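You operate a simulated robot arm through the tools that you are given. There is no shell and no other tool.

Carry out the task below with a simulated robot arm. There is one attempt and no reset: what you move stays moved.

JOB
Drain the pipes before a frost and loosen the filter lid.
Fine: shut the red valve first; open valves one, two, three and the yellow valve and leave them open; turn the lid loose once the outlet gauge is down.

It is judged by the outcome, as a careful person would: the job done as asked, and still so three seconds after it is handed in. It fails if anything else is knocked over, pushed out of place, dropped, spilled or broken. A push-on lid holds only when it is set on centred and level and pressed home; a screw cap is set on level and turned clockwise until tight.

ROBOT AND FRAMES
A 7-joint arm with a two-finger parallel gripper, fixed in place. Base frame: the origin is at the foot of the arm, x ahead of it, y to its left, z up; the work surface is at about z = 860. Readings come in mm, rad, newtons and seconds.
Its first joint turns from -2.897 to 2.897 rad. Payload 3.43 kg.
The tool frame sits at the grasp point between the pads (the TCP): z along the fingers, y along the line on which they close. The tips reach 34 mm beyond it. The gripper opens to 128 mm. The fingers are 24 mm wide and 12 mm thick; the gripper's body (48 by 130 mm) begins 96 mm behind the TCP.
Orientation is that of the tool frame in the base frame, as a unit quaternion [x, y, z, w]. With the fingers straight down and closing along the base's y, the tool's x points along the base's -x, its y along +y and its z along -z.

CONTROLS
- The arm moves only by the tool send_rows. Its argument "deltas" is a list of rows, each a list of 7 numbers: the shift along the base's x, y, z in mm, then the turn, a rotation vector about the base's x, y, z in degrees, then the opening, from 0 (shut) to 1 (fully open). In form: [[x, y, z, wx, wy, wz, claw], ...]. A call has 1 to 20 rows; each row shifts and turns the commanded pose from where the row before left it. Rows are played at 5 a second. More than 50 mm and 0.15 rad between two rows, or a gripper value outside its range, and nothing of the call is played. A pose out of reach is approached as far as the arm can. The call stops where the force on the tool passes 60 N (or 10 N more than at its start, if that is more) or the arm is blocked; 0.2 s more then pass. The fingers move at their own pace (about 153 mm/s each) and stop on an object; they squeeze with about 27 N. The grip force told is the motor's: it shows also when the fingers shut on nothing. Time passes only in rows, and 0.2 s behind the last, so rows that do not move let the fingers close. It gives the time, the measured TCP pose, the force on the tool (base axes), the opening and the grip force at its end, in the units of the frame above (readings bear some noise), with the torque about the TCP (base axes, N m) and any sound that the robot's microphone picked up.
- Cameras (640 x 400 px; columns grow to the right, rows downward): "scene" is fixed at [220.4, -651.1, 1726.2]; the picture's right is [0.73, -0.68, 0.00], its down [-0.52, -0.56, -0.65] and it looks along [0.44, 0.48, -0.76] (base axes); focal length 328 px, centre (320, 200). "wrist" rides on the gripper at [76, -11, -160] in the tool frame; the picture's right is [0.15, 0.99, 0.00], its down [-0.88, 0.13, -0.46] and it looks along [-0.45, 0.07, 0.89] (tool axes); focal length 234 px, centre (320, 200). There is no depth. A picture from a camera that has moved, and an enlarged one, comes with that camera's place and axes in the base frame and with its lens.
- grab_frame(camera): a new picture of that camera. The clock stands still meanwhile.
- inspect(camera, box): a new picture of the part [left, top, right, bottom] of that camera's present view, enlarged. The clock stands still meanwhile.
- hand_in(): hands the job in; it is judged then, once.

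Places have to be worked out from the pictures, the camera data and where the tool is seen. Open the gripper and draw the arm clear of the work before you hand the job in, unless the task says otherwise.

The tools are called by a JSON object that holds its "api" and its "payload". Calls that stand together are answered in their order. send_rows: Moves the arm, as the interface text tells. Its arguments: {"type":"object","properties":{"deltas":{"type":"array","items":{"type":"array","items":{"type":"number"}}}},"required":["deltas"]} The other tools are called the same way: grab_frame (camera) takes a picture; inspect (camera, box) takes an enlarged picture of a part of a camera's view; hand_in () hands the job in.

At the start:

```text
time_s: 0.0
tcp_pos: [471.7, 132.1, 1300.2]
orientation: [0.0, 1.0, 0.0, 0.0]
ft_force: [-0.6, -0.3, -0.4]
moment: [-0.01, 0.0, -0.03]
grip_width: 128.1
gripper_force: 0.0
```

scene: 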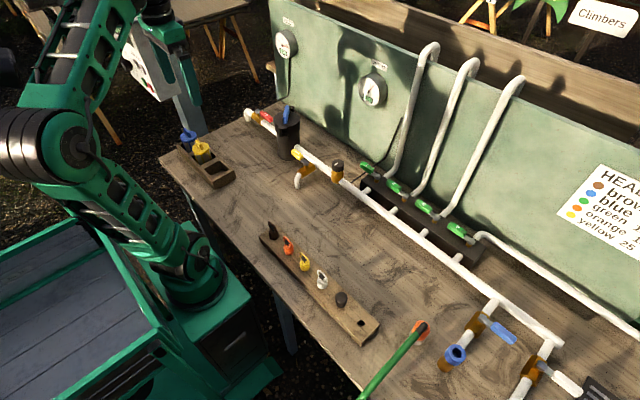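
wrist: 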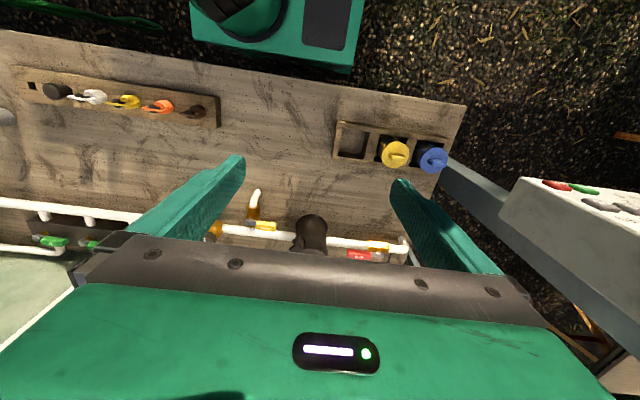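

I start by looking more closely at the different parts of the scene before moving anything.

{"api": "inspect", "payload": {"camera": "scene", "box": [160, 80, 360, 205]}}

{"api": "inspect", "payload": {"camera": "scene", "box": [340, 140, 500, 240]}}

{"api": "inspect", "payload": {"camera": "scene", "box": [420, 275, 640, 400]}}

{"api": "inspect", "payload": {"camera": "scene", "box": [240, 200, 440, 350]}}

{"api": "inspect", "payload": {"camera": "scene", "box": [540, 150, 640, 250]}}

{"api": "inspect", "payload": {"camera": "scene", "box": [260, 10, 400, 110]}}

{"api": "inspect", "payload": {"camera": "wrist", "box": [170, 180, 440, 290]}}

```text
3.20 times, centred on (260, 142) of scene
camera zoom: at [220.4, -651.1, 1726.2], right [0.73, -0.68, 0.0], down [-0.52, -0.56, -0.65], along [0.44, 0.48, -0.76], focal length 1048 px, centre (512, 384)
```

zoom: 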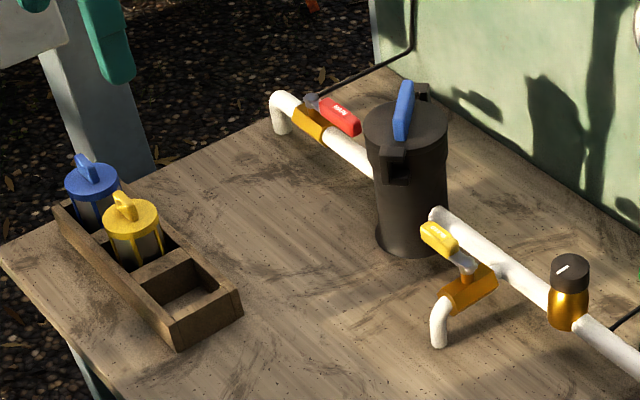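

```text
4.00 times, centred on (420, 190) of scene
camera zoom: at [220.4, -651.1, 1726.2], right [0.73, -0.68, 0.0], down [-0.52, -0.56, -0.65], along [0.44, 0.48, -0.76], focal length 1310 px, centre (-80, 240)
```

zoom: 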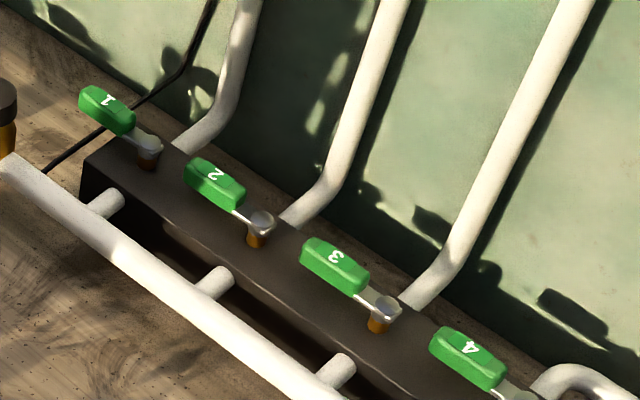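

```text
2.91 times, centred on (530, 338) of scene
camera zoom: at [220.4, -651.1, 1726.2], right [0.73, -0.68, 0.0], down [-0.52, -0.56, -0.65], along [0.44, 0.48, -0.76], focal length 953 px, centre (-291, -200)
```

zoom: 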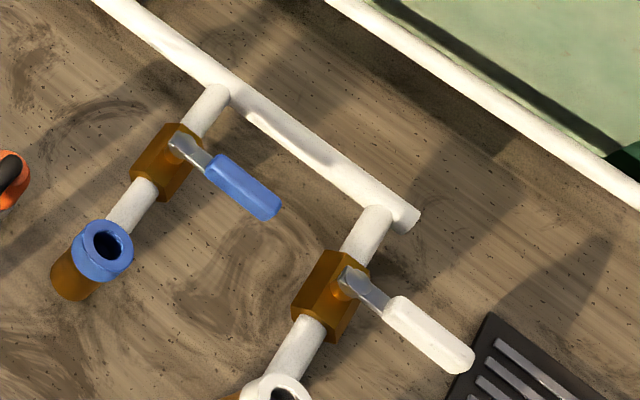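

```text
2.67 times, centred on (340, 275) of scene
camera zoom: at [220.4, -651.1, 1726.2], right [0.73, -0.68, 0.0], down [-0.52, -0.56, -0.65], along [0.44, 0.48, -0.76], focal length 873 px, centre (267, 0)
```

zoom: 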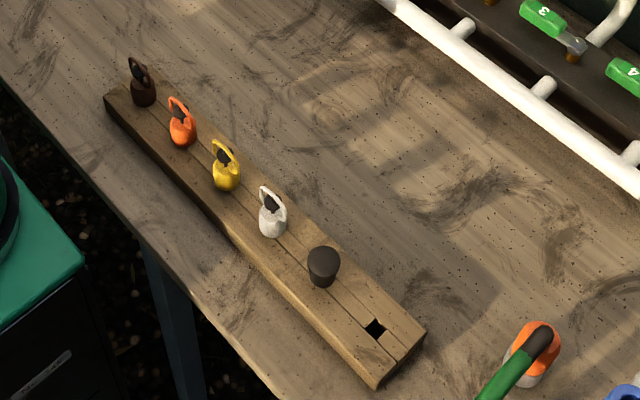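

```text
4.00 times, centred on (590, 200) of scene
camera zoom: at [220.4, -651.1, 1726.2], right [0.73, -0.68, 0.0], down [-0.52, -0.56, -0.65], along [0.44, 0.48, -0.76], focal length 1310 px, centre (-760, 200)
```

zoom: 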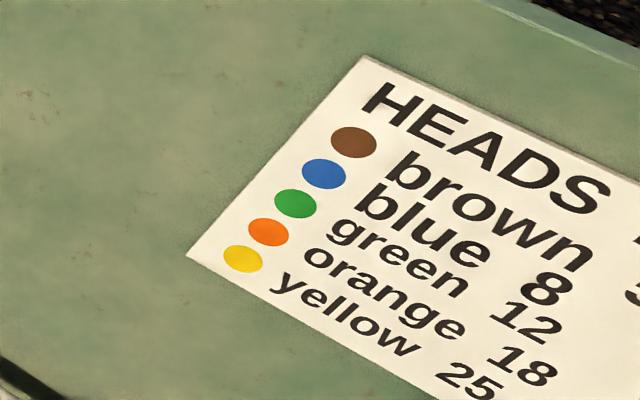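

```text
4.00 times, centred on (330, 60) of scene
camera zoom: at [220.4, -651.1, 1726.2], right [0.73, -0.68, 0.0], down [-0.52, -0.56, -0.65], along [0.44, 0.48, -0.76], focal length 1310 px, centre (280, 760)
```

zoom: 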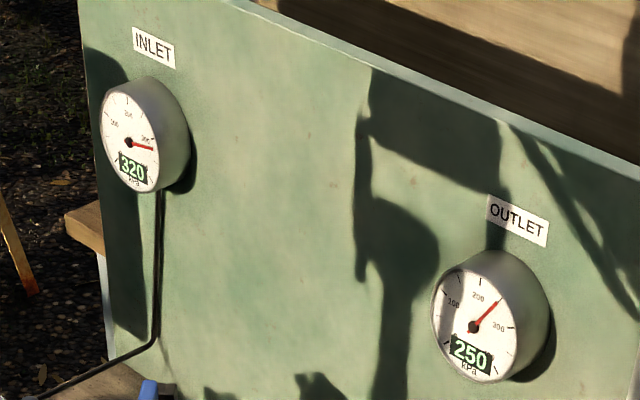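

```text
2.37 times, centred on (305, 235) of wrist
camera zoom: at [396.9, 121.3, 1459.7], right [-0.15, 0.99, 0.0], down [0.88, 0.13, 0.46], along [0.45, 0.07, -0.89], focal length 555 px, centre (356, 117)
```

zoom: 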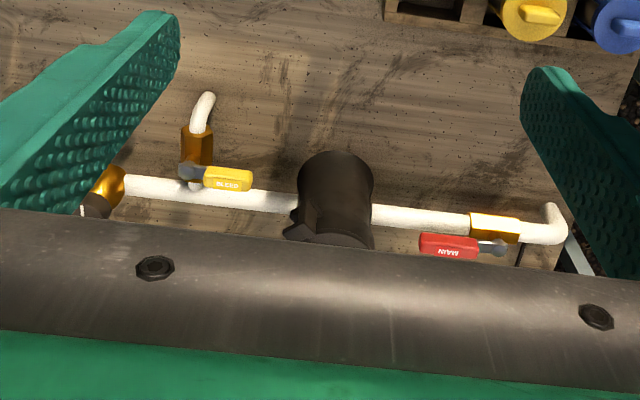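

The gauges read 320 in and 250 out. The red handle lies along the pipe (open), and the yellow and green handles lie across it (shut). I judge red at about (800,345), yellow near (770,110), greens at x≈898 with y≈-211, -327, -447 and -560, and the filter near (810,165). I'm moving up high to look down on the red valve and filter.

{"api": "send_rows", "payload": {"deltas": [[32, 17, -8, 0, 0, 0, 1], [32, 17, -8, 0, 0, 0, 1], [32, 17, -8, 0, 0, 0, 1], [32, 17, -8, 0, 0, 0, 1], [32, 17, -8, 0, 0, 0, 1], [32, 17, -8, 0, 0, 0, 1], [32, 17, -8, 0, 0, 0, 1], [32, 17, -8, 0, 0, 0, 1], [32, 17, -8, 0, 0, 0, 1], [32, 17, -8, 0, 0, 0, 1], [0, 0, 0, 0, 0, 0, 1]]}}

```text
time_s: 2.4
tcp_pos: [777.6, 302.6, 1225.0]
orientation: [0.001, 1.0, 0.0, 0.005]
ft_force: [-0.2, 0.6, -0.5]
moment: [0.0, 0.0, -0.02]
grip_width: 128.1
gripper_force: 0.0
```

The arm moved as commanded; now I take pictures from here.

{"api": "grab_frame", "payload": {"camera": "wrist"}}

{"api": "grab_frame", "payload": {"camera": "scene"}}

```text
taken
camera wrist: at [698.7, 290.7, 1384.2], right [-0.15, 0.99, 0.0], down [0.88, 0.13, 0.47], along [0.46, 0.07, -0.89], focal length 234 px, centre (320, 200)
```

wrist: 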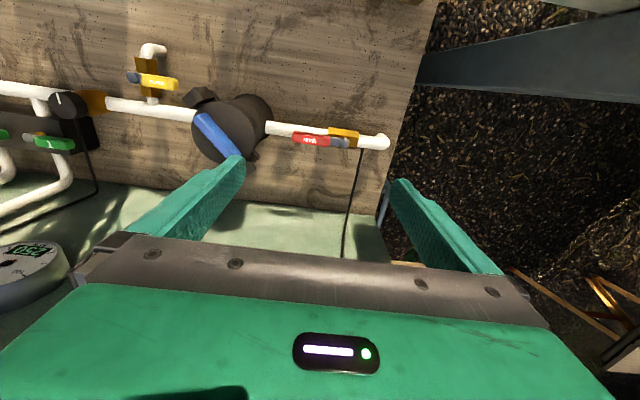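

```text
taken
```

scene: 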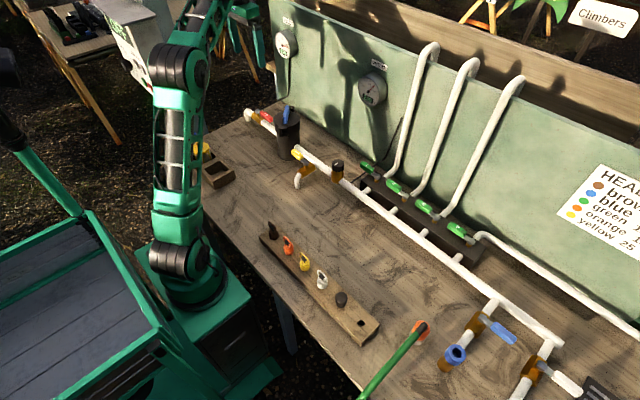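

{"api": "inspect", "payload": {"camera": "wrist", "box": [120, 40, 400, 215]}}

{"api": "inspect", "payload": {"camera": "wrist", "box": [0, 60, 160, 220]}}

```text
2.29 times, centred on (260, 128) of wrist
camera zoom: at [698.7, 290.7, 1384.2], right [-0.15, 0.99, 0.0], down [0.88, 0.13, 0.47], along [0.46, 0.07, -0.89], focal length 535 px, centre (457, 366)
```

zoom: 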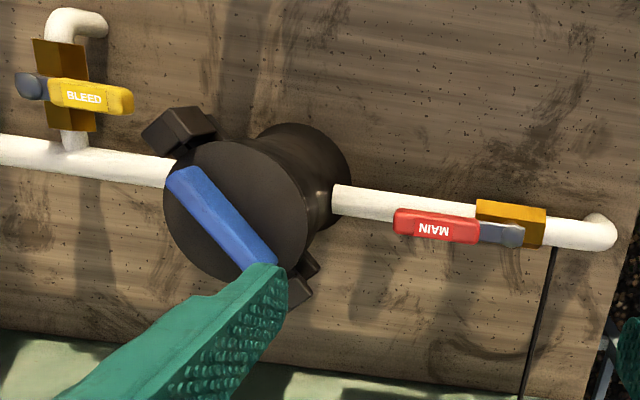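

```text
2.50 times, centred on (80, 140) of wrist
camera zoom: at [698.7, 290.7, 1384.2], right [-0.15, 0.99, 0.0], down [0.88, 0.13, 0.47], along [0.46, 0.07, -0.89], focal length 585 px, centre (920, 350)
```

zoom: 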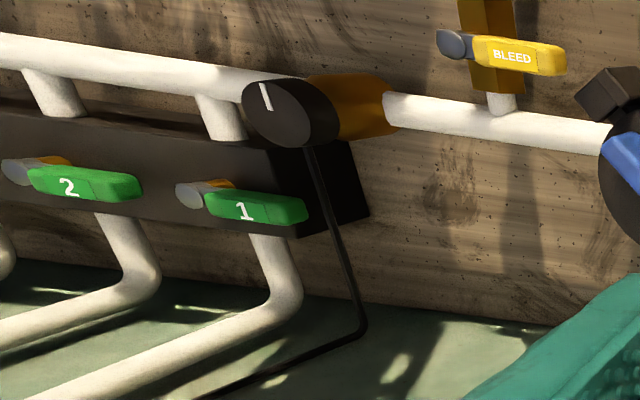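

The view shows the red "MAIN" lever: pivot near (802,352), tip near (802,257), height about 940, lying along the pipe. I turn the tool so its body lies along x and away from the filter, close the fingers as a poker, and come down beside the lever to measure it.

{"api": "send_rows", "payload": {"deltas": [[6, -1, -10, 0, 0, -8.2, 0.3], [6, -1, -10, 0, 0, -8.2, 0.3], [6, -1, -10, 0, 0, -8.2, 0.3], [6, -1, -10, 0, 0, -8.2, 0.3], [6, -1, -10, 0, 0, -8.2, 0.3], [6, -1, -10, 0, 0, -8.2, 0.3], [6, -1, -10, 0, 0, -8.2, 0.3], [6, -1, -10, 0, 0, -8.2, 0.3], [6, -1, -10, 0, 0, -8.2, 0.3], [6, -1, -10, 0, 0, -8.2, 0.3], [0, 0, 0, 0, 0, -8, 0.3], [0, 0, 0, 0, 0, 0, 0.3]]}}

{"api": "grab_frame", "payload": {"camera": "wrist"}}

{"api": "grab_frame", "payload": {"camera": "scene"}}

```text
time_s: 5.0
tcp_pos: [836.8, 292.6, 1124.3]
orientation: [0.708, 0.706, -0.006, 0.004]
ft_force: [0.7, -0.9, 0.0]
moment: [0.0, -0.02, 0.03]
grip_width: 38.3
gripper_force: 0.0
```

```text
taken
camera wrist: at [825.8, 370.4, 1284.1], right [0.99, 0.14, 0.0], down [0.13, -0.87, 0.47], along [0.06, -0.46, -0.88], focal length 234 px, centre (320, 200)
```

wrist: 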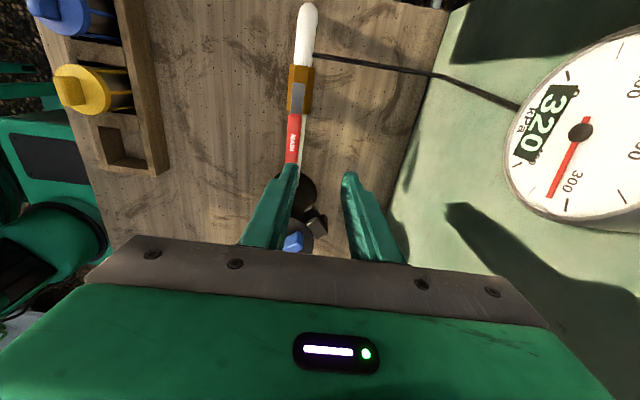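

```text
taken
```

scene: 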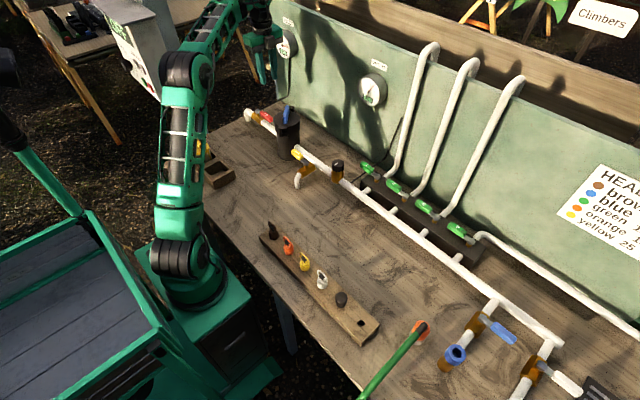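

The wall looks to be at x≈1003 and the inlet gauge sits clear on my right. I enlarge the view around the red lever to fix its line and height.

{"api": "inspect", "payload": {"camera": "wrist", "box": [220, 0, 420, 125]}}

{"api": "inspect", "payload": {"camera": "wrist", "box": [220, 110, 420, 260]}}

```text
3.20 times, centred on (320, 62) of wrist
camera zoom: at [825.8, 370.4, 1284.1], right [0.99, 0.14, 0.0], down [0.13, -0.87, 0.47], along [0.06, -0.46, -0.88], focal length 749 px, centre (320, 640)
```

zoom: 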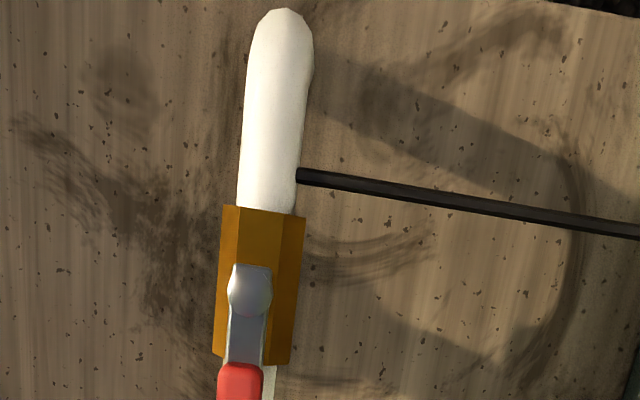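

```text
2.67 times, centred on (320, 185) of wrist
camera zoom: at [825.8, 370.4, 1284.1], right [0.99, 0.14, 0.0], down [0.13, -0.87, 0.47], along [0.06, -0.46, -0.88], focal length 624 px, centre (320, 240)
```

zoom: 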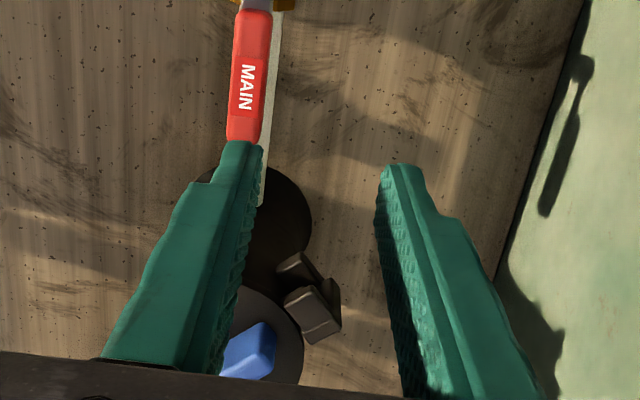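

The red lever runs straight along y at x≈799, 20 mm wide, with its pivot at about (800,350) and its end near y=250. I close the fingers and lower them on the wall side of the lever at (831,285), tips at about z=928.

{"api": "send_rows", "payload": {"deltas": [[-1, -2, -20, 0, 0, 0, 0], [-1, -2, -20, 0, 0, 0, 0], [-1, -2, -20, 0, 0, 0, 0], [-1, -1, -20, 0, 0, 0, 0], [-1, -1, -20, 0, 0, 0, 0], [0, 0, -20, 0, 0, 0, 0], [0, 0, -20, 0, 0, 0, 0], [0, 0, -20, 0, 0, 0, 0], [0, 0, 0, 0, 0, 0, 0]]}}

{"api": "grab_frame", "payload": {"camera": "wrist"}}

{"api": "inspect", "payload": {"camera": "scene", "box": [220, 70, 340, 160]}}

```text
time_s: 7.0
tcp_pos: [832.2, 286.5, 964.7]
orientation: [0.707, 0.707, -0.005, 0.004]
ft_force: [-1.4, 0.9, 0.4]
moment: [-0.01, -0.01, -0.01]
grip_width: 0.2
gripper_force: 26.6
```

```text
taken
camera wrist: at [820.5, 362.9, 1124.3], right [0.99, 0.15, 0.0], down [0.13, -0.87, 0.47], along [0.07, -0.46, -0.88], focal length 234 px, centre (320, 200)
```

wrist: 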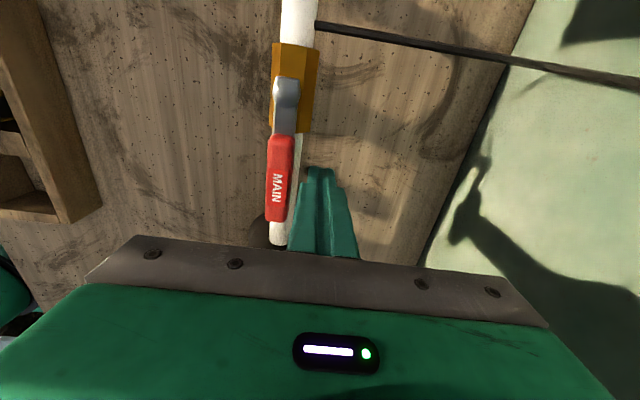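

```text
4.44 times, centred on (280, 115) of scene
camera zoom: at [220.4, -651.1, 1726.2], right [0.73, -0.68, 0.0], down [-0.52, -0.56, -0.65], along [0.44, 0.48, -0.76], focal length 1455 px, centre (498, 578)
```

zoom: 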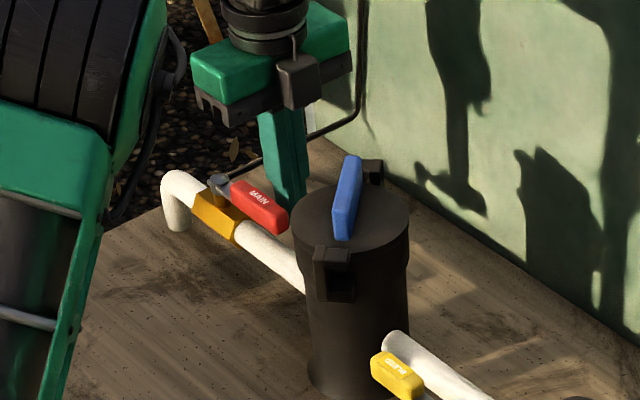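

The poker tip stands about 11 mm clear on the wall side of the red lever, at the right height. I start pushing it gently toward the robot (clockwise, the usual closing direction) and watch the force.

{"api": "send_rows", "payload": {"deltas": [[-8, -1, 0, 0, 0, 0, 0], [-8, -1, 0, 0, 0, 0, 0], [-8, -2, 0, 0, 0, 0, 0], [-7, -1, 0, 0, 0, 0, 0], [-7, 0, 0, 0, 0, 0, 0]]}}

{"api": "grab_frame", "payload": {"camera": "wrist"}}

```text
time_s: 8.2
tcp_pos: [793.6, 280.4, 966.5]
orientation: [0.707, 0.707, -0.005, 0.005]
ft_force: [-0.1, 0.0, -0.6]
moment: [-0.01, 0.02, 0.0]
grip_width: 0.1
gripper_force: 26.8
```

```text
taken
camera wrist: at [782.0, 358.4, 1124.5], right [0.99, 0.15, 0.0], down [0.13, -0.87, 0.47], along [0.07, -0.46, -0.88], focal length 234 px, centre (320, 200)
```

wrist: 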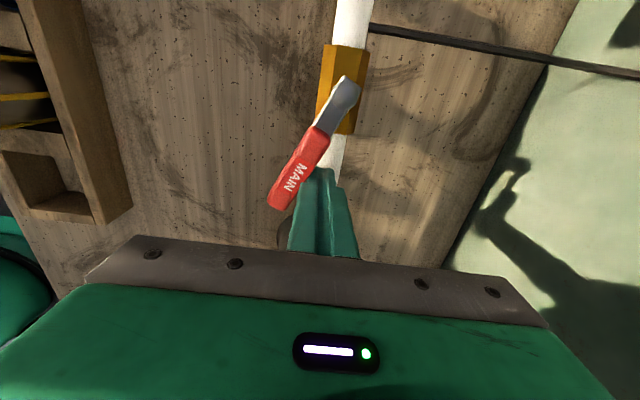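

The red lever is swinging with almost no resistance. I continue along the arc toward a full quarter turn.

{"api": "send_rows", "payload": {"deltas": [[-6, 0.5, 0, 0, 0, 0, 0], [-7, 2, 0, 0, 0, 0, 0], [-8, 3, 0, 0, 0, 0, 0], [-8, 4, 0, 0, 0, 0, 0], [-8, 5, 0, 0, 0, 0, 0], [-7, 7, 0, 0, 0, 0, 0], [-6, 8, 0, 0, 0, 0, 0], [-4, 8, 0, 0, 0, 0, 0], [-4, 9, 0, 0, 0, 0, 0], [0, 0, 0, 0, 0, 0, 0]]}}

{"api": "grab_frame", "payload": {"camera": "wrist"}}

{"api": "grab_frame", "payload": {"camera": "scene"}}

```text
time_s: 10.4
tcp_pos: [735.6, 327.0, 965.2]
orientation: [0.707, 0.707, -0.006, 0.005]
ft_force: [0.3, 0.2, 0.8]
moment: [0.02, 0.0, 0.02]
grip_width: 0.0
gripper_force: 27.3
```

```text
taken
camera wrist: at [723.8, 404.2, 1124.1], right [0.99, 0.15, 0.0], down [0.13, -0.87, 0.47], along [0.07, -0.46, -0.88], focal length 234 px, centre (320, 200)
```

wrist: 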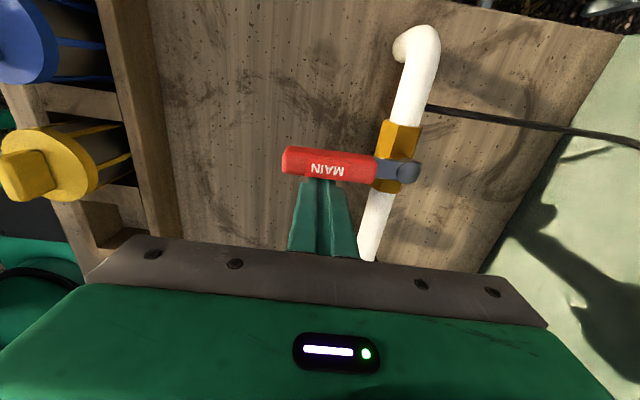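

```text
taken
```

scene: 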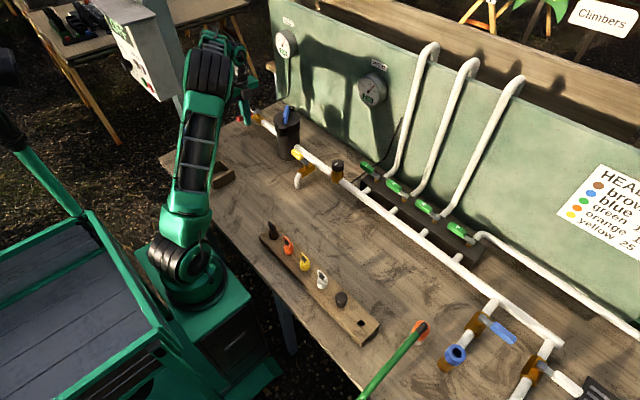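

The red lever is about 87° round; I nudge it a little further to its stop and watch for the force rising.

{"api": "send_rows", "payload": {"deltas": [[0, 3, 0, 0, 0, 0, 0], [0, 3, 0, 0, 0, 0, 0], [0, 2, 0, 0, 0, 0, 0]]}}

{"api": "grab_frame", "payload": {"camera": "wrist"}}

{"api": "inspect", "payload": {"camera": "scene", "box": [260, 10, 400, 110]}}

```text
time_s: 11.2
tcp_pos: [736.7, 329.5, 966.2]
orientation: [0.71, 0.704, -0.008, 0.005]
ft_force: [-13.3, -44.8, -2.0]
moment: [0.17, -0.11, 0.08]
grip_width: 0.1
gripper_force: 26.8
```

```text
taken
camera wrist: at [725.0, 408.2, 1124.4], right [0.99, 0.14, -0.01], down [0.13, -0.87, 0.47], along [0.06, -0.47, -0.88], focal length 234 px, centre (320, 200)
```

wrist: 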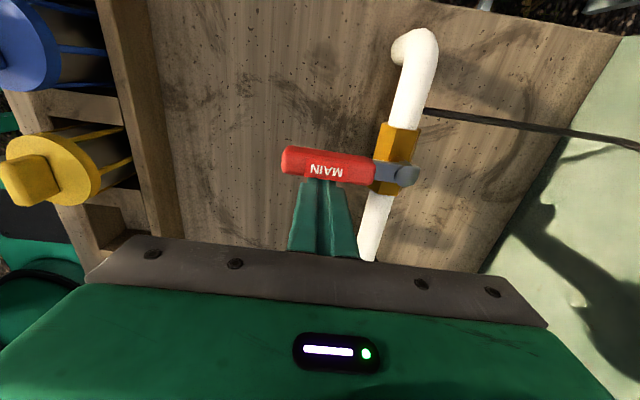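

```text
4.00 times, centred on (330, 60) of scene
camera zoom: at [220.4, -651.1, 1726.2], right [0.73, -0.68, 0.0], down [-0.52, -0.56, -0.65], along [0.44, 0.48, -0.76], focal length 1310 px, centre (280, 760)
```

zoom: 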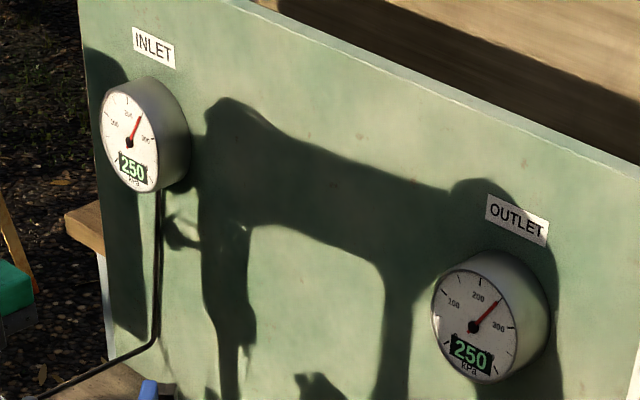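

Red is hard on its stop (45 N) and the inlet gauge has dropped to 250, so it is shut. I back off, rise, turn the tool back, and travel along to look at valves 1–3.

{"api": "send_rows", "payload": {"deltas": [[0, -10, 0, 0, 0, 0, 0], [0, -6, 0, 0, 0, 0, 0], [0, 0, 40, 0, 0, 0, 0], [0, 0, 40, 0, 0, 8.2, 0], [0, 0, 40, 0, 0, 8.2, 0], [0, 0, 40, 0, 0, 8.2, 0], [0, 0, 40, 0, 0, 8.2, 0], [0, 0, 40, 0, 0, 8.2, 0], [0, -30, 0, 0, 0, 8.2, 0], [0, -40, 0, 0, 0, 8.2, 0], [5, -45, 0, 0, 0, 8.2, 0], [10, -45, 0, 0, 0, 8.2, 0], [10, -45, 0, 0, 0, 8.2, 0], [10, -45, 0, 0, 0, 8.2, 0], [10, -45, 0, 0, 0, 0, 0], [10, -45, 0, 0, 0, 0, 0], [10, -45, 0, 0, 0, 0, 0], [10, -45, 0, 0, 0, 0, 0], [10, -45, 0, 0, 0, 0, 0], [0, 0, 0, 0, 0, 0, 0]]}}

{"api": "grab_frame", "payload": {"camera": "wrist"}}

{"api": "grab_frame", "payload": {"camera": "scene"}}

```text
time_s: 15.4
tcp_pos: [820.8, -155.6, 1203.7]
orientation: [-0.002, 1.0, 0.0, 0.006]
ft_force: [0.3, 0.6, 0.2]
moment: [-0.02, 0.0, -0.02]
grip_width: 0.0
gripper_force: 26.4
```

```text
taken
camera wrist: at [742.5, -168.6, 1363.1], right [-0.15, 0.99, 0.0], down [0.87, 0.13, 0.47], along [0.46, 0.07, -0.88], focal length 234 px, centre (320, 200)
```

wrist: 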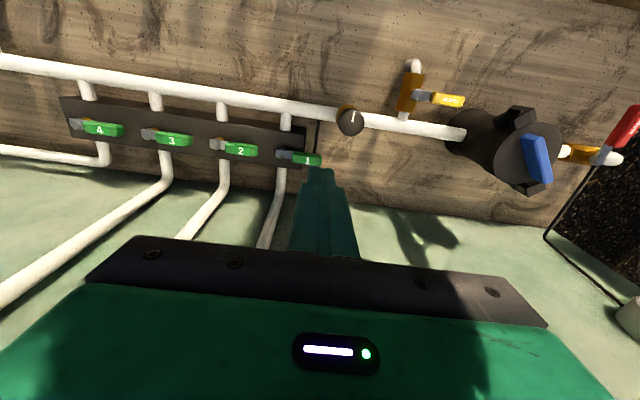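

```text
taken
```

scene: 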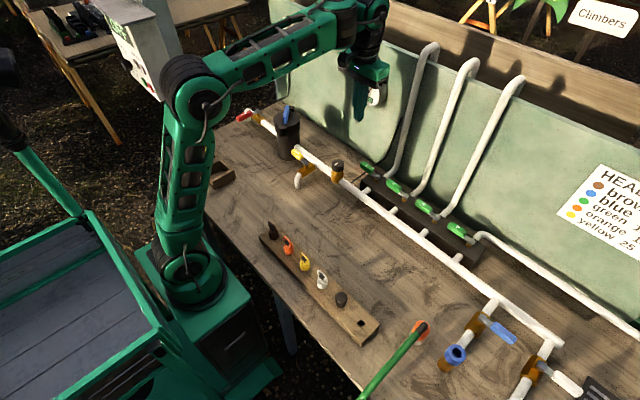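

{"api": "inspect", "payload": {"camera": "wrist", "box": [50, 60, 370, 260]}}

{"api": "inspect", "payload": {"camera": "wrist", "box": [200, 90, 360, 190]}}

{"api": "inspect", "payload": {"camera": "wrist", "box": [380, 40, 640, 220]}}

{"api": "inspect", "payload": {"camera": "scene", "box": [320, 30, 540, 260]}}

```text
2.00 times, centred on (210, 160) of wrist
camera zoom: at [742.5, -168.6, 1363.1], right [-0.15, 0.99, 0.0], down [0.87, 0.13, 0.47], along [0.46, 0.07, -0.88], focal length 468 px, centre (540, 280)
```

zoom: 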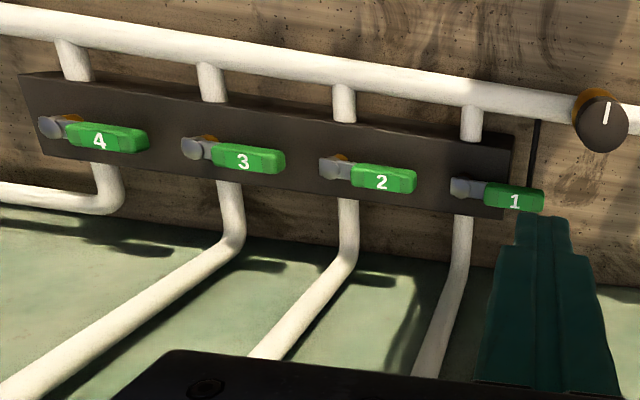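

```text
4.00 times, centred on (280, 140) of wrist
camera zoom: at [742.5, -168.6, 1363.1], right [-0.15, 0.99, 0.0], down [0.87, 0.13, 0.47], along [0.46, 0.07, -0.88], focal length 937 px, centre (480, 440)
```

zoom: 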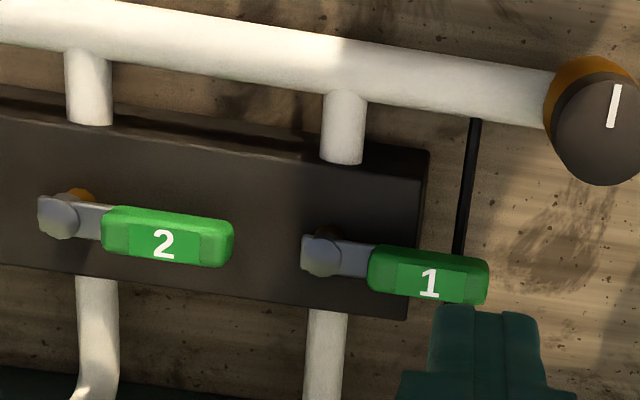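

```text
2.22 times, centred on (510, 130) of wrist
camera zoom: at [742.5, -168.6, 1363.1], right [-0.15, 0.99, 0.0], down [0.87, 0.13, 0.47], along [0.46, 0.07, -0.88], focal length 520 px, centre (-102, 356)
```

zoom: 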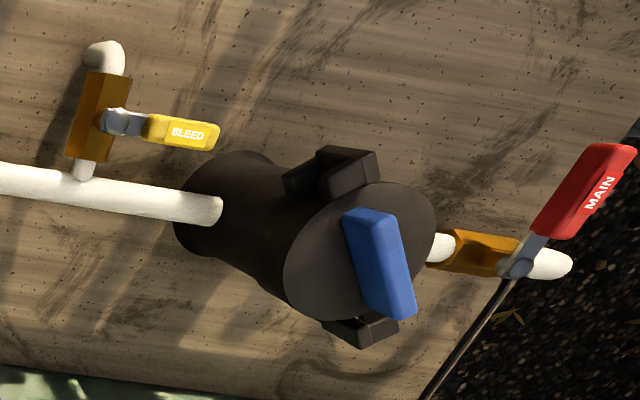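

```text
1.74 times, centred on (430, 145) of scene
camera zoom: at [220.4, -651.1, 1726.2], right [0.73, -0.68, 0.0], down [-0.52, -0.56, -0.65], along [0.44, 0.48, -0.76], focal length 570 px, centre (129, 296)
```

zoom: 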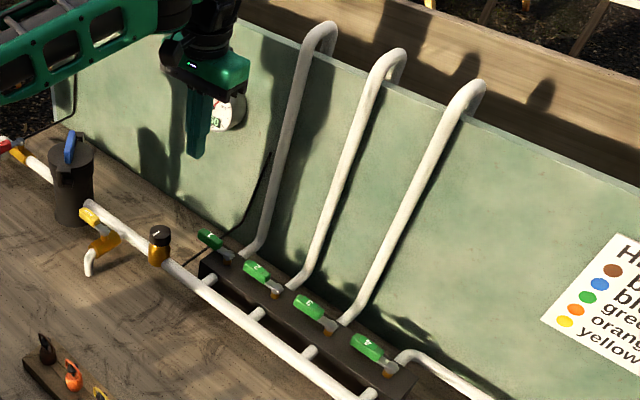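

Measured from both cameras: green pivots at about x=876 and y=-221, -336, -450, with levers about 76 mm long pointing +y, at height about 955. I tilt the tool 15° away from the wall (to clear the outlet gauge) and come down to hover behind lever 1.

{"api": "send_rows", "payload": {"deltas": [[12, -1, -15, 0, -5, 0, 0], [12, -1, -15, 0, -5, 0, 0], [12, -1, -15, 0, -5, 0, 0], [12, -1, -20, 0, 0, 0, 0], [12, -1, -20, 0, 0, 0, 0], [12, -1, -20, 0, 0, 0, 0], [13, -1, -20, 0, 0, 0, 0], [0, 0, -20, 0, 0, 0, 0], [0, 0, 0, 0, 0, 0, 0]]}}

{"api": "grab_frame", "payload": {"camera": "wrist"}}

{"api": "inspect", "payload": {"camera": "scene", "box": [320, 50, 480, 250]}}

```text
time_s: 17.4
tcp_pos: [904.8, -164.2, 1060.3]
orientation: [-0.001, 0.991, -0.001, 0.137]
ft_force: [0.1, 0.4, 0.5]
moment: [-0.02, 0.0, -0.01]
grip_width: 0.0
gripper_force: 27.0
```

```text
taken
camera wrist: at [788.8, -176.8, 1194.5], right [-0.14, 0.99, -0.04], down [0.72, 0.13, 0.68], along [0.67, 0.07, -0.74], focal length 234 px, centre (320, 200)
```

wrist: 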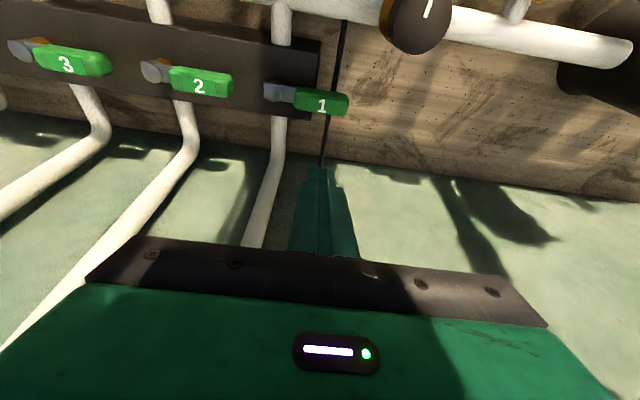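

```text
2.00 times, centred on (400, 150) of scene
camera zoom: at [220.4, -651.1, 1726.2], right [0.73, -0.68, 0.0], down [-0.52, -0.56, -0.65], along [0.44, 0.48, -0.76], focal length 655 px, centre (160, 300)
```

zoom: 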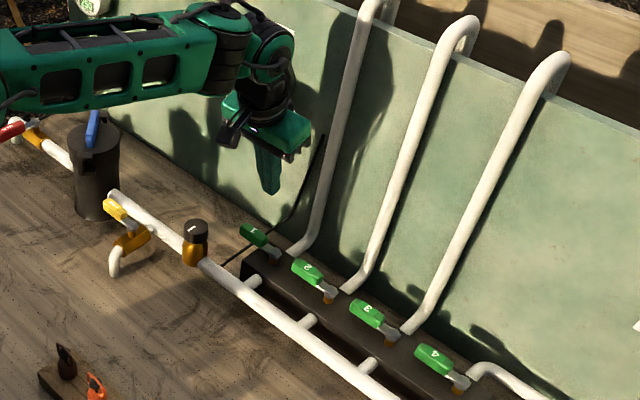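

Lever 1's pivot checks out at about (876,-222), and the poker will come down about 12 mm behind it. I descend to TCP z≈968.

{"api": "send_rows", "payload": {"deltas": [[1, 0, -18, 0, 0, 0, 0], [1, 0, -18, 0, 0, 0, 0], [0, 0, -18, 0, 0, 0, 0], [0, 0, -18, 0, 0, 0, 0], [0, 0, -18, 0, 0, 0, 0], [0, 0, 0, 0, 0, 0, 0]]}}

{"api": "grab_frame", "payload": {"camera": "wrist"}}

{"api": "inspect", "payload": {"camera": "scene", "box": [320, 110, 480, 210]}}

```text
time_s: 18.8
tcp_pos: [908.0, -162.9, 969.0]
orientation: [-0.001, 0.991, -0.001, 0.137]
ft_force: [-0.5, 1.2, 0.2]
moment: [-0.02, -0.03, 0.03]
grip_width: 0.0
gripper_force: 27.4
```

```text
taken
camera wrist: at [791.4, -175.4, 1103.0], right [-0.14, 0.99, -0.04], down [0.72, 0.13, 0.68], along [0.67, 0.07, -0.74], focal length 234 px, centre (320, 200)
```

wrist: 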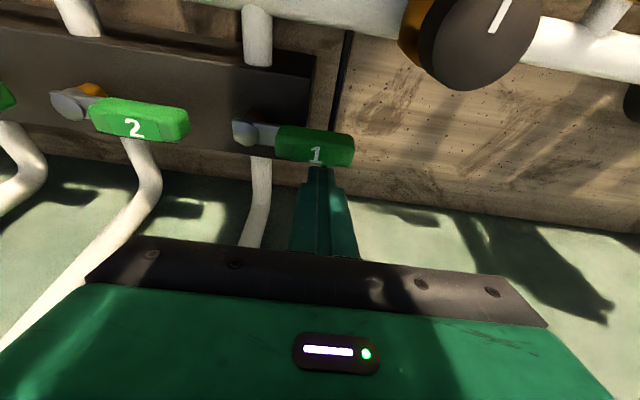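

```text
4.00 times, centred on (400, 160) of scene
camera zoom: at [220.4, -651.1, 1726.2], right [0.73, -0.68, 0.0], down [-0.52, -0.56, -0.65], along [0.44, 0.48, -0.76], focal length 1310 px, centre (0, 360)
```

zoom: 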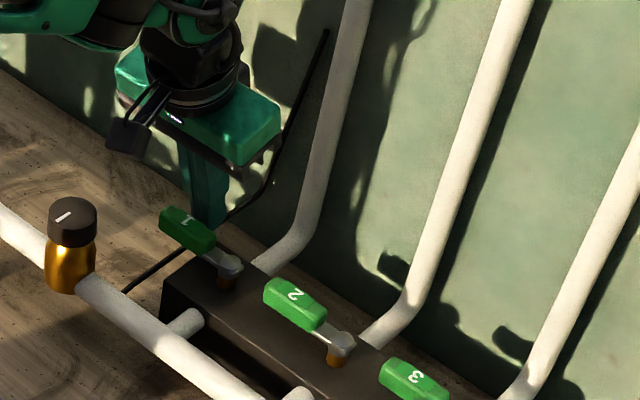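

The finger stands right behind lever 1. I pull it toward the robot along the first part of its arc.

{"api": "send_rows", "payload": {"deltas": [[-8, -1, 0, 0, 0, 0, 0], [-8, 0.5, 0, 0, 0, 0, 0], [-8, 1, 0, 0, 0, 0, 0], [-7, 0.5, 0, 0, 0, 0, 0], [-7, 0.5, 0, 0, 0, 0, 0]]}}

{"api": "grab_frame", "payload": {"camera": "wrist"}}

```text
time_s: 20.0
tcp_pos: [868.9, -162.6, 969.6]
orientation: [-0.002, 0.991, 0.001, 0.137]
ft_force: [0.6, 0.3, -0.1]
moment: [-0.01, -0.03, -0.01]
grip_width: 0.1
gripper_force: 26.9
```

```text
taken
camera wrist: at [752.1, -174.7, 1103.7], right [-0.14, 0.99, -0.04], down [0.72, 0.13, 0.68], along [0.67, 0.07, -0.74], focal length 234 px, centre (320, 200)
```

wrist: 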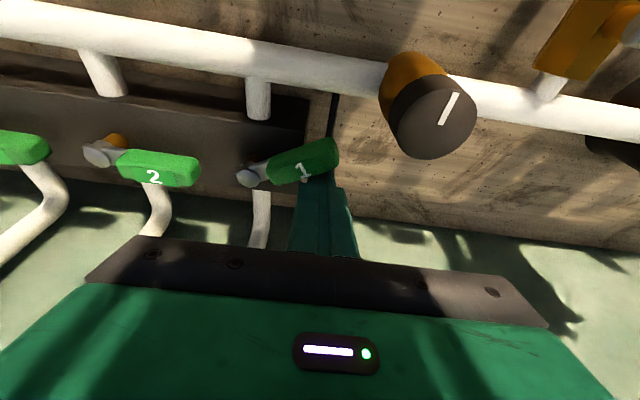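

Lever 1 turns freely. I carry on round the arc toward its stop.

{"api": "send_rows", "payload": {"deltas": [[-8, -0.5, 0, 0, 0, 0, 0], [-7, -2, 0, 0, 0, 0, 0], [-7, -4, 0, 0, 0, 0, 0], [-7, -4, 0, 0, 0, 0, 0], [-6, -6, 0, 0, 0, 0, 0], [-6, -7, 0, 0, 0, 0, 0], [-4, -8, 0, 0, 0, 0, 0], [-4, -8, 0, 0, 0, 0, 0], [0, 0, 0, 0, 0, 0, 0]]}}

{"api": "grab_frame", "payload": {"camera": "wrist"}}

```text
time_s: 22.0
tcp_pos: [820.6, -200.3, 972.0]
orientation: [-0.002, 0.991, 0.0, 0.137]
ft_force: [3.5, 5.3, 0.2]
moment: [0.03, -0.01, 0.07]
grip_width: 0.1
gripper_force: 27.3
```

```text
taken
camera wrist: at [703.8, -213.3, 1103.6], right [-0.15, 0.99, -0.04], down [0.72, 0.13, 0.68], along [0.67, 0.07, -0.73], focal length 234 px, centre (320, 200)
```

wrist: 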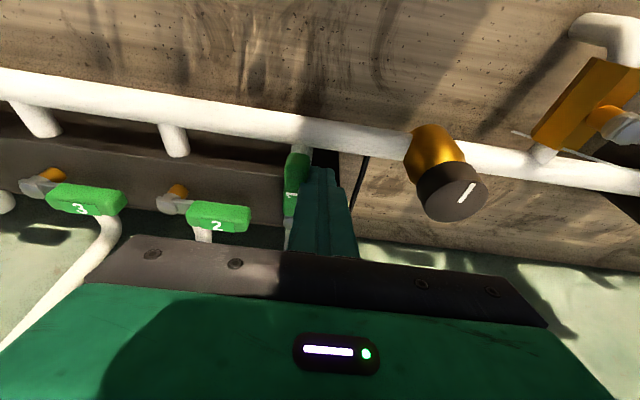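

Lever 1 now points toward the robot; I press it the last few mm to be sure it is on its stop.

{"api": "send_rows", "payload": {"deltas": [[0, -3, 0, 0, 0, 0, 0], [0, -3, 0, 0, 0, 0, 0], [0, -2, 0, 0, 0, 0, 0]]}}

{"api": "grab_frame", "payload": {"camera": "wrist"}}

{"api": "inspect", "payload": {"camera": "scene", "box": [260, 10, 500, 210]}}

```text
time_s: 22.8
tcp_pos: [822.1, -202.3, 969.7]
orientation: [-0.007, 0.991, 0.002, 0.136]
ft_force: [-5.8, 45.6, -1.1]
moment: [0.0, 0.02, 0.46]
grip_width: 0.0
gripper_force: 26.9
```

```text
taken
camera wrist: at [704.1, -216.3, 1103.8], right [-0.16, 0.99, -0.04], down [0.72, 0.14, 0.68], along [0.67, 0.08, -0.74], focal length 234 px, centre (320, 200)
```

wrist: 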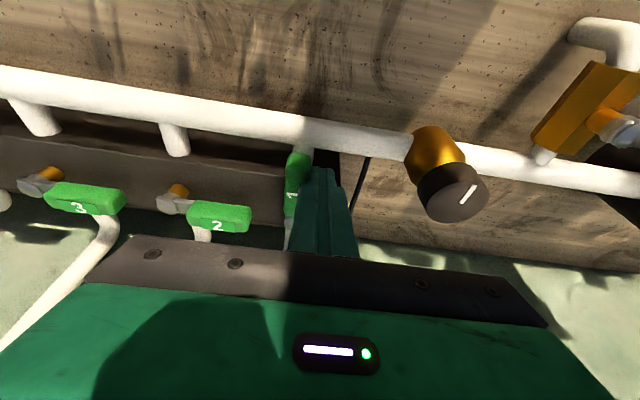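

```text
2.00 times, centred on (380, 110) of scene
camera zoom: at [220.4, -651.1, 1726.2], right [0.73, -0.68, 0.0], down [-0.52, -0.56, -0.65], along [0.44, 0.48, -0.76], focal length 655 px, centre (200, 380)
```

zoom: 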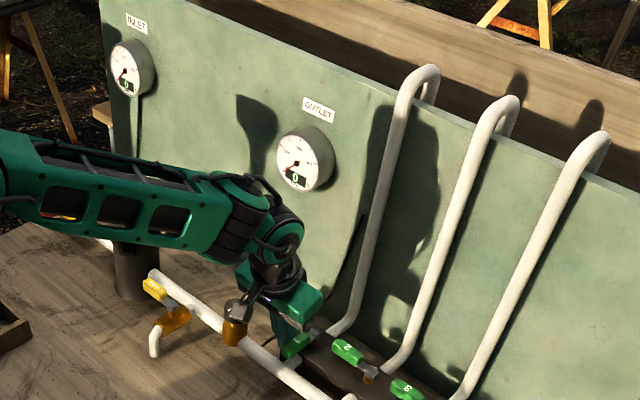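

Lever 1 is on its stop (45 N) and both gauges now show 0. I back off, lift over, and hover down behind lever 2 the same way.

{"api": "send_rows", "payload": {"deltas": [[0, 10, 0, 0, 0, 0, 0], [0, 8, 0, 0, 0, 0, 0], [0, 0, 30, 0, 0, 0, 0], [0, 0, 30, 0, 0, 0, 0], [0, 0, 30, 0, 0, 0, 0], [29, -28, 0, 0, 0, 0, 0], [29, -28, 0, 0, 0, 0, 0], [29, -29, 0, 0, 0, 0, 0], [0, 0, 0, 0, 0, 0, 0]]}}

{"api": "grab_frame", "payload": {"camera": "wrist"}}

```text
time_s: 24.8
tcp_pos: [909.0, -275.8, 1058.8]
orientation: [-0.002, 0.991, -0.001, 0.137]
ft_force: [0.2, 0.2, 0.2]
moment: [0.02, -0.04, -0.03]
grip_width: 0.0
gripper_force: 26.9
```

```text
taken
camera wrist: at [790.9, -288.1, 1193.0], right [-0.14, 0.99, -0.04], down [0.72, 0.13, 0.68], along [0.67, 0.07, -0.74], focal length 234 px, centre (320, 200)
```

wrist: 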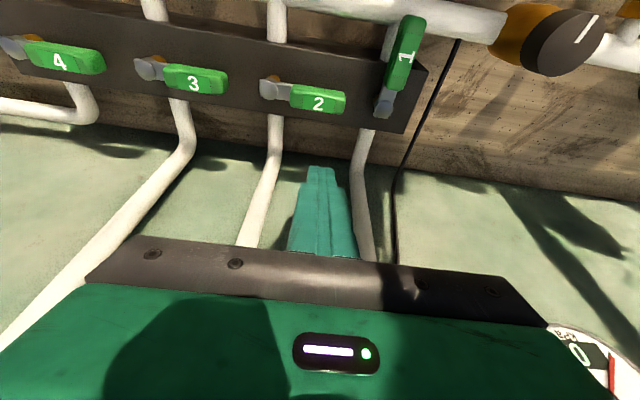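

Lever 2's pivot checks at about (875,-337), as expected. I lower behind it and pull it round its arc.

{"api": "send_rows", "payload": {"deltas": [[0, 0, -18, 0, 0, 0, 0], [0, 0, -18, 0, 0, 0, 0], [0, 0, -18, 0, 0, 0, 0], [0, 0, -18, 0, 0, 0, 0], [0, 0, -18, 0, 0, 0, 0], [0, 0, 0, 0, 0, 0, 0]]}}

{"api": "grab_frame", "payload": {"camera": "wrist"}}

```text
time_s: 26.2
tcp_pos: [907.1, -276.0, 970.1]
orientation: [-0.001, 0.991, -0.001, 0.137]
ft_force: [0.1, -0.3, 0.3]
moment: [-0.01, 0.03, 0.01]
grip_width: 0.1
gripper_force: 26.7
```

```text
taken
camera wrist: at [790.4, -288.1, 1102.6], right [-0.14, 0.99, -0.04], down [0.72, 0.13, 0.68], along [0.67, 0.07, -0.73], focal length 234 px, centre (320, 200)
```

wrist: 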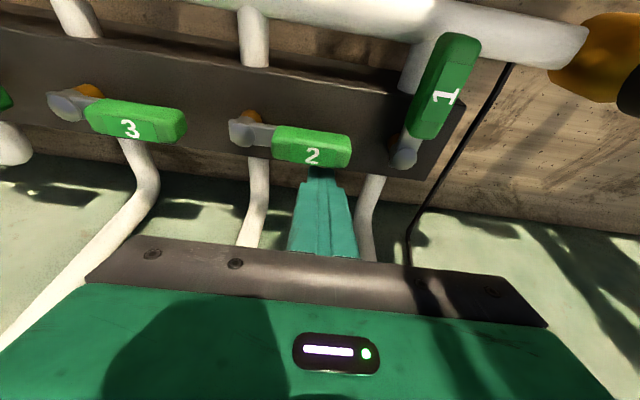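

The finger is behind lever 2 with clear space to lever 1. I pull it through its whole arc.

{"api": "send_rows", "payload": {"deltas": [[-8, -1.5, 0, 0, 0, 0, 0], [-8, 0, 0, 0, 0, 0, 0], [-8, 1, 0, 0, 0, 0, 0], [-7, 0.5, 0, 0, 0, 0, 0], [-7, 0.5, 0, 0, 0, 0, 0], [-8, -0.5, 0, 0, 0, 0, 0], [-7, -2, 0, 0, 0, 0, 0], [-7, -4, 0, 0, 0, 0, 0], [-7, -4, 0, 0, 0, 0, 0], [-6, -6, 0, 0, 0, 0, 0], [-6, -7, 0, 0, 0, 0, 0], [-4, -8, 0, 0, 0, 0, 0], [-4, -8, 0, 0, 0, 0, 0], [0, -3, 0, 0, 0, 0, 0], [0, -3, 0, 0, 0, 0, 0], [0, -2, 0, 0, 0, 0, 0]]}}

{"api": "grab_frame", "payload": {"camera": "wrist"}}

```text
time_s: 29.6
tcp_pos: [818.8, -316.9, 971.4]
orientation: [-0.005, 0.991, 0.002, 0.136]
ft_force: [-21.8, 46.6, 16.2]
moment: [0.42, 0.26, 0.05]
grip_width: 0.4
gripper_force: 26.6
```

```text
taken
camera wrist: at [703.8, -330.6, 1104.7], right [-0.15, 0.99, -0.04], down [0.72, 0.14, 0.68], along [0.67, 0.08, -0.74], focal length 234 px, centre (320, 200)
```

wrist: 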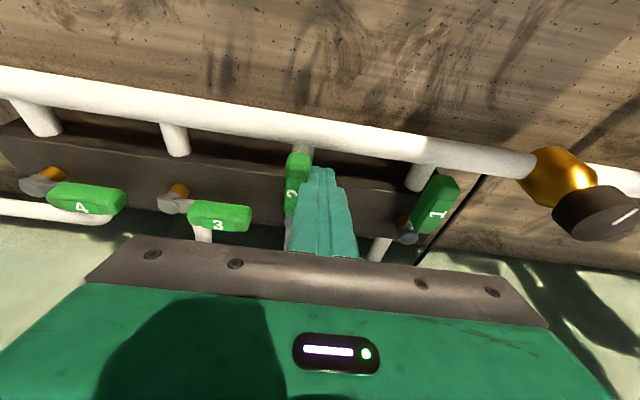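

Lever 2 is on its stop. I back off, lift, and move to hover behind lever 3, checking that the arm reaches that far.

{"api": "send_rows", "payload": {"deltas": [[0, 10, 0, 0, 0, 0, 0], [0, 9, 0, 0, 0, 0, 0], [0, 0, 30, 0, 0, 0, 0], [0, 0, 30, 0, 0, 0, 0], [0, 0, 30, 0, 0, 0, 0], [29, -28, 0, 0, 0, 0, 0], [29, -28, 0, 0, 0, 0, 0], [29, -29, 0, 0, 0, 0, 0], [0, 0, 0, 0, 0, 0, 0]]}}

{"api": "grab_frame", "payload": {"camera": "wrist"}}

```text
time_s: 31.6
tcp_pos: [910.4, -390.0, 1060.8]
orientation: [-0.002, 0.991, 0.0, 0.136]
ft_force: [0.5, -0.1, 0.4]
moment: [0.01, 0.03, 0.01]
grip_width: 0.3
gripper_force: 27.0
```

```text
taken
camera wrist: at [792.9, -401.7, 1194.3], right [-0.14, 0.99, -0.04], down [0.72, 0.13, 0.68], along [0.67, 0.07, -0.74], focal length 234 px, centre (320, 200)
```

wrist: 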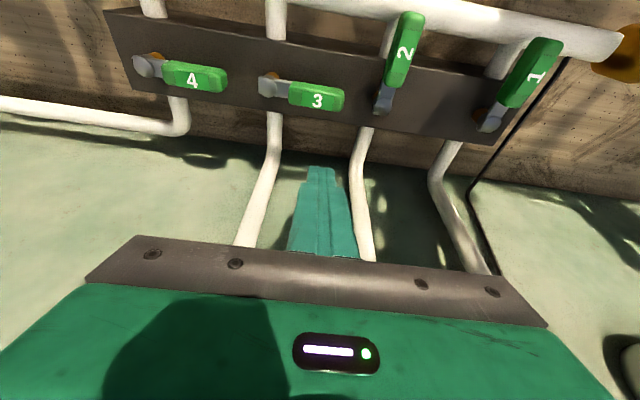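

The arm reaches, and lever 3's pivot is at about (875,-452). I lower behind it.

{"api": "send_rows", "payload": {"deltas": [[0, -0.5, -18, 0, 0, 0, 0], [0, -0.5, -18, 0, 0, 0, 0], [0, 0, -18, 0, 0, 0, 0], [0, 0, -18, 0, 0, 0, 0], [0, 0, -18, 0, 0, 0, 0], [0, 0, 0, 0, 0, 0, 0]]}}

{"api": "grab_frame", "payload": {"camera": "wrist"}}

```text
time_s: 33.0
tcp_pos: [907.8, -390.3, 969.2]
orientation: [-0.002, 0.991, -0.001, 0.136]
ft_force: [0.1, 0.5, -0.2]
moment: [-0.01, 0.0, 0.0]
grip_width: 0.0
gripper_force: 27.2
```

```text
taken
camera wrist: at [790.7, -402.9, 1102.6], right [-0.14, 0.99, -0.04], down [0.72, 0.13, 0.68], along [0.67, 0.07, -0.74], focal length 234 px, centre (320, 200)
```

wrist: 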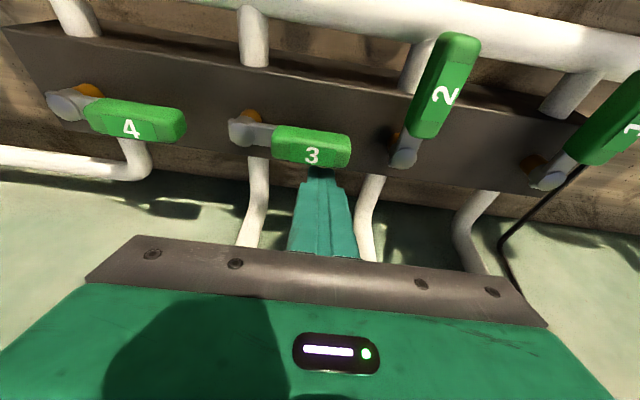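

The finger is correctly behind lever 3. I pull it through the same arc to its stop.

{"api": "send_rows", "payload": {"deltas": [[-8, -1.5, 0, 0, 0, 0, 0], [-8, 0, 0, 0, 0, 0, 0], [-8, 1, 0, 0, 0, 0, 0], [-7, 0.5, 0, 0, 0, 0, 0], [-7, 0.5, 0, 0, 0, 0, 0], [-8, -0.5, 0, 0, 0, 0, 0], [-7, -2, 0, 0, 0, 0, 0], [-7, -4, 0, 0, 0, 0, 0], [-7, -4, 0, 0, 0, 0, 0], [-6, -6, 0, 0, 0, 0, 0], [-6, -7, 0, 0, 0, 0, 0], [-4, -8, 0, 0, 0, 0, 0], [-4, -8, 0, 0, 0, 0, 0], [0, -3, 0, 0, 0, 0, 0], [0, -3, 0, 0, 0, 0, 0], [0, -2, 0, 0, 0, 0, 0]]}}

{"api": "grab_frame", "payload": {"camera": "wrist"}}

{"api": "grab_frame", "payload": {"camera": "scene"}}

```text
time_s: 36.4
tcp_pos: [822.1, -433.0, 970.0]
orientation: [-0.005, 0.991, 0.001, 0.136]
ft_force: [-12.1, 34.9, 1.3]
moment: [0.42, 0.13, 0.1]
grip_width: 0.1
gripper_force: 27.3
```

```text
taken
camera wrist: at [704.6, -445.3, 1104.1], right [-0.15, 0.99, -0.04], down [0.72, 0.14, 0.68], along [0.67, 0.08, -0.74], focal length 234 px, centre (320, 200)
```

wrist: 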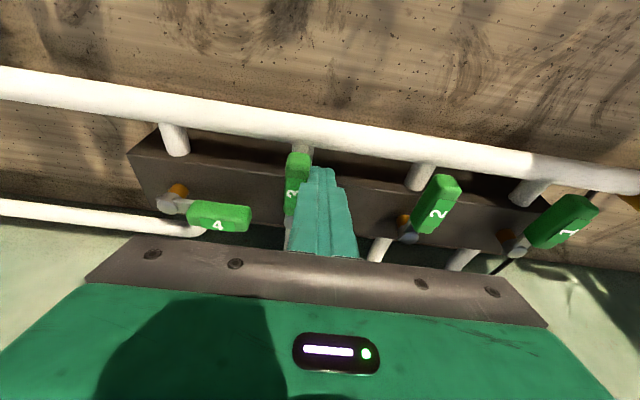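

```text
taken
```

scene: 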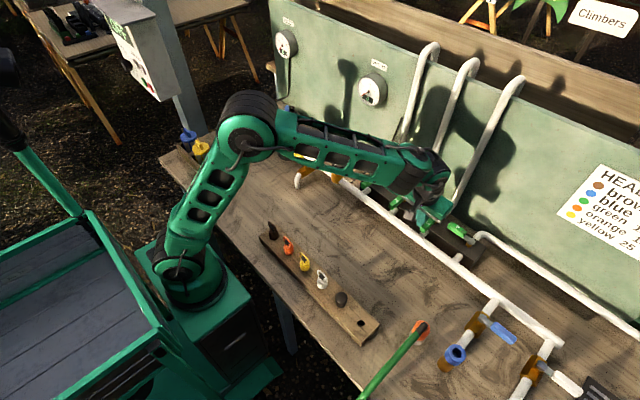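

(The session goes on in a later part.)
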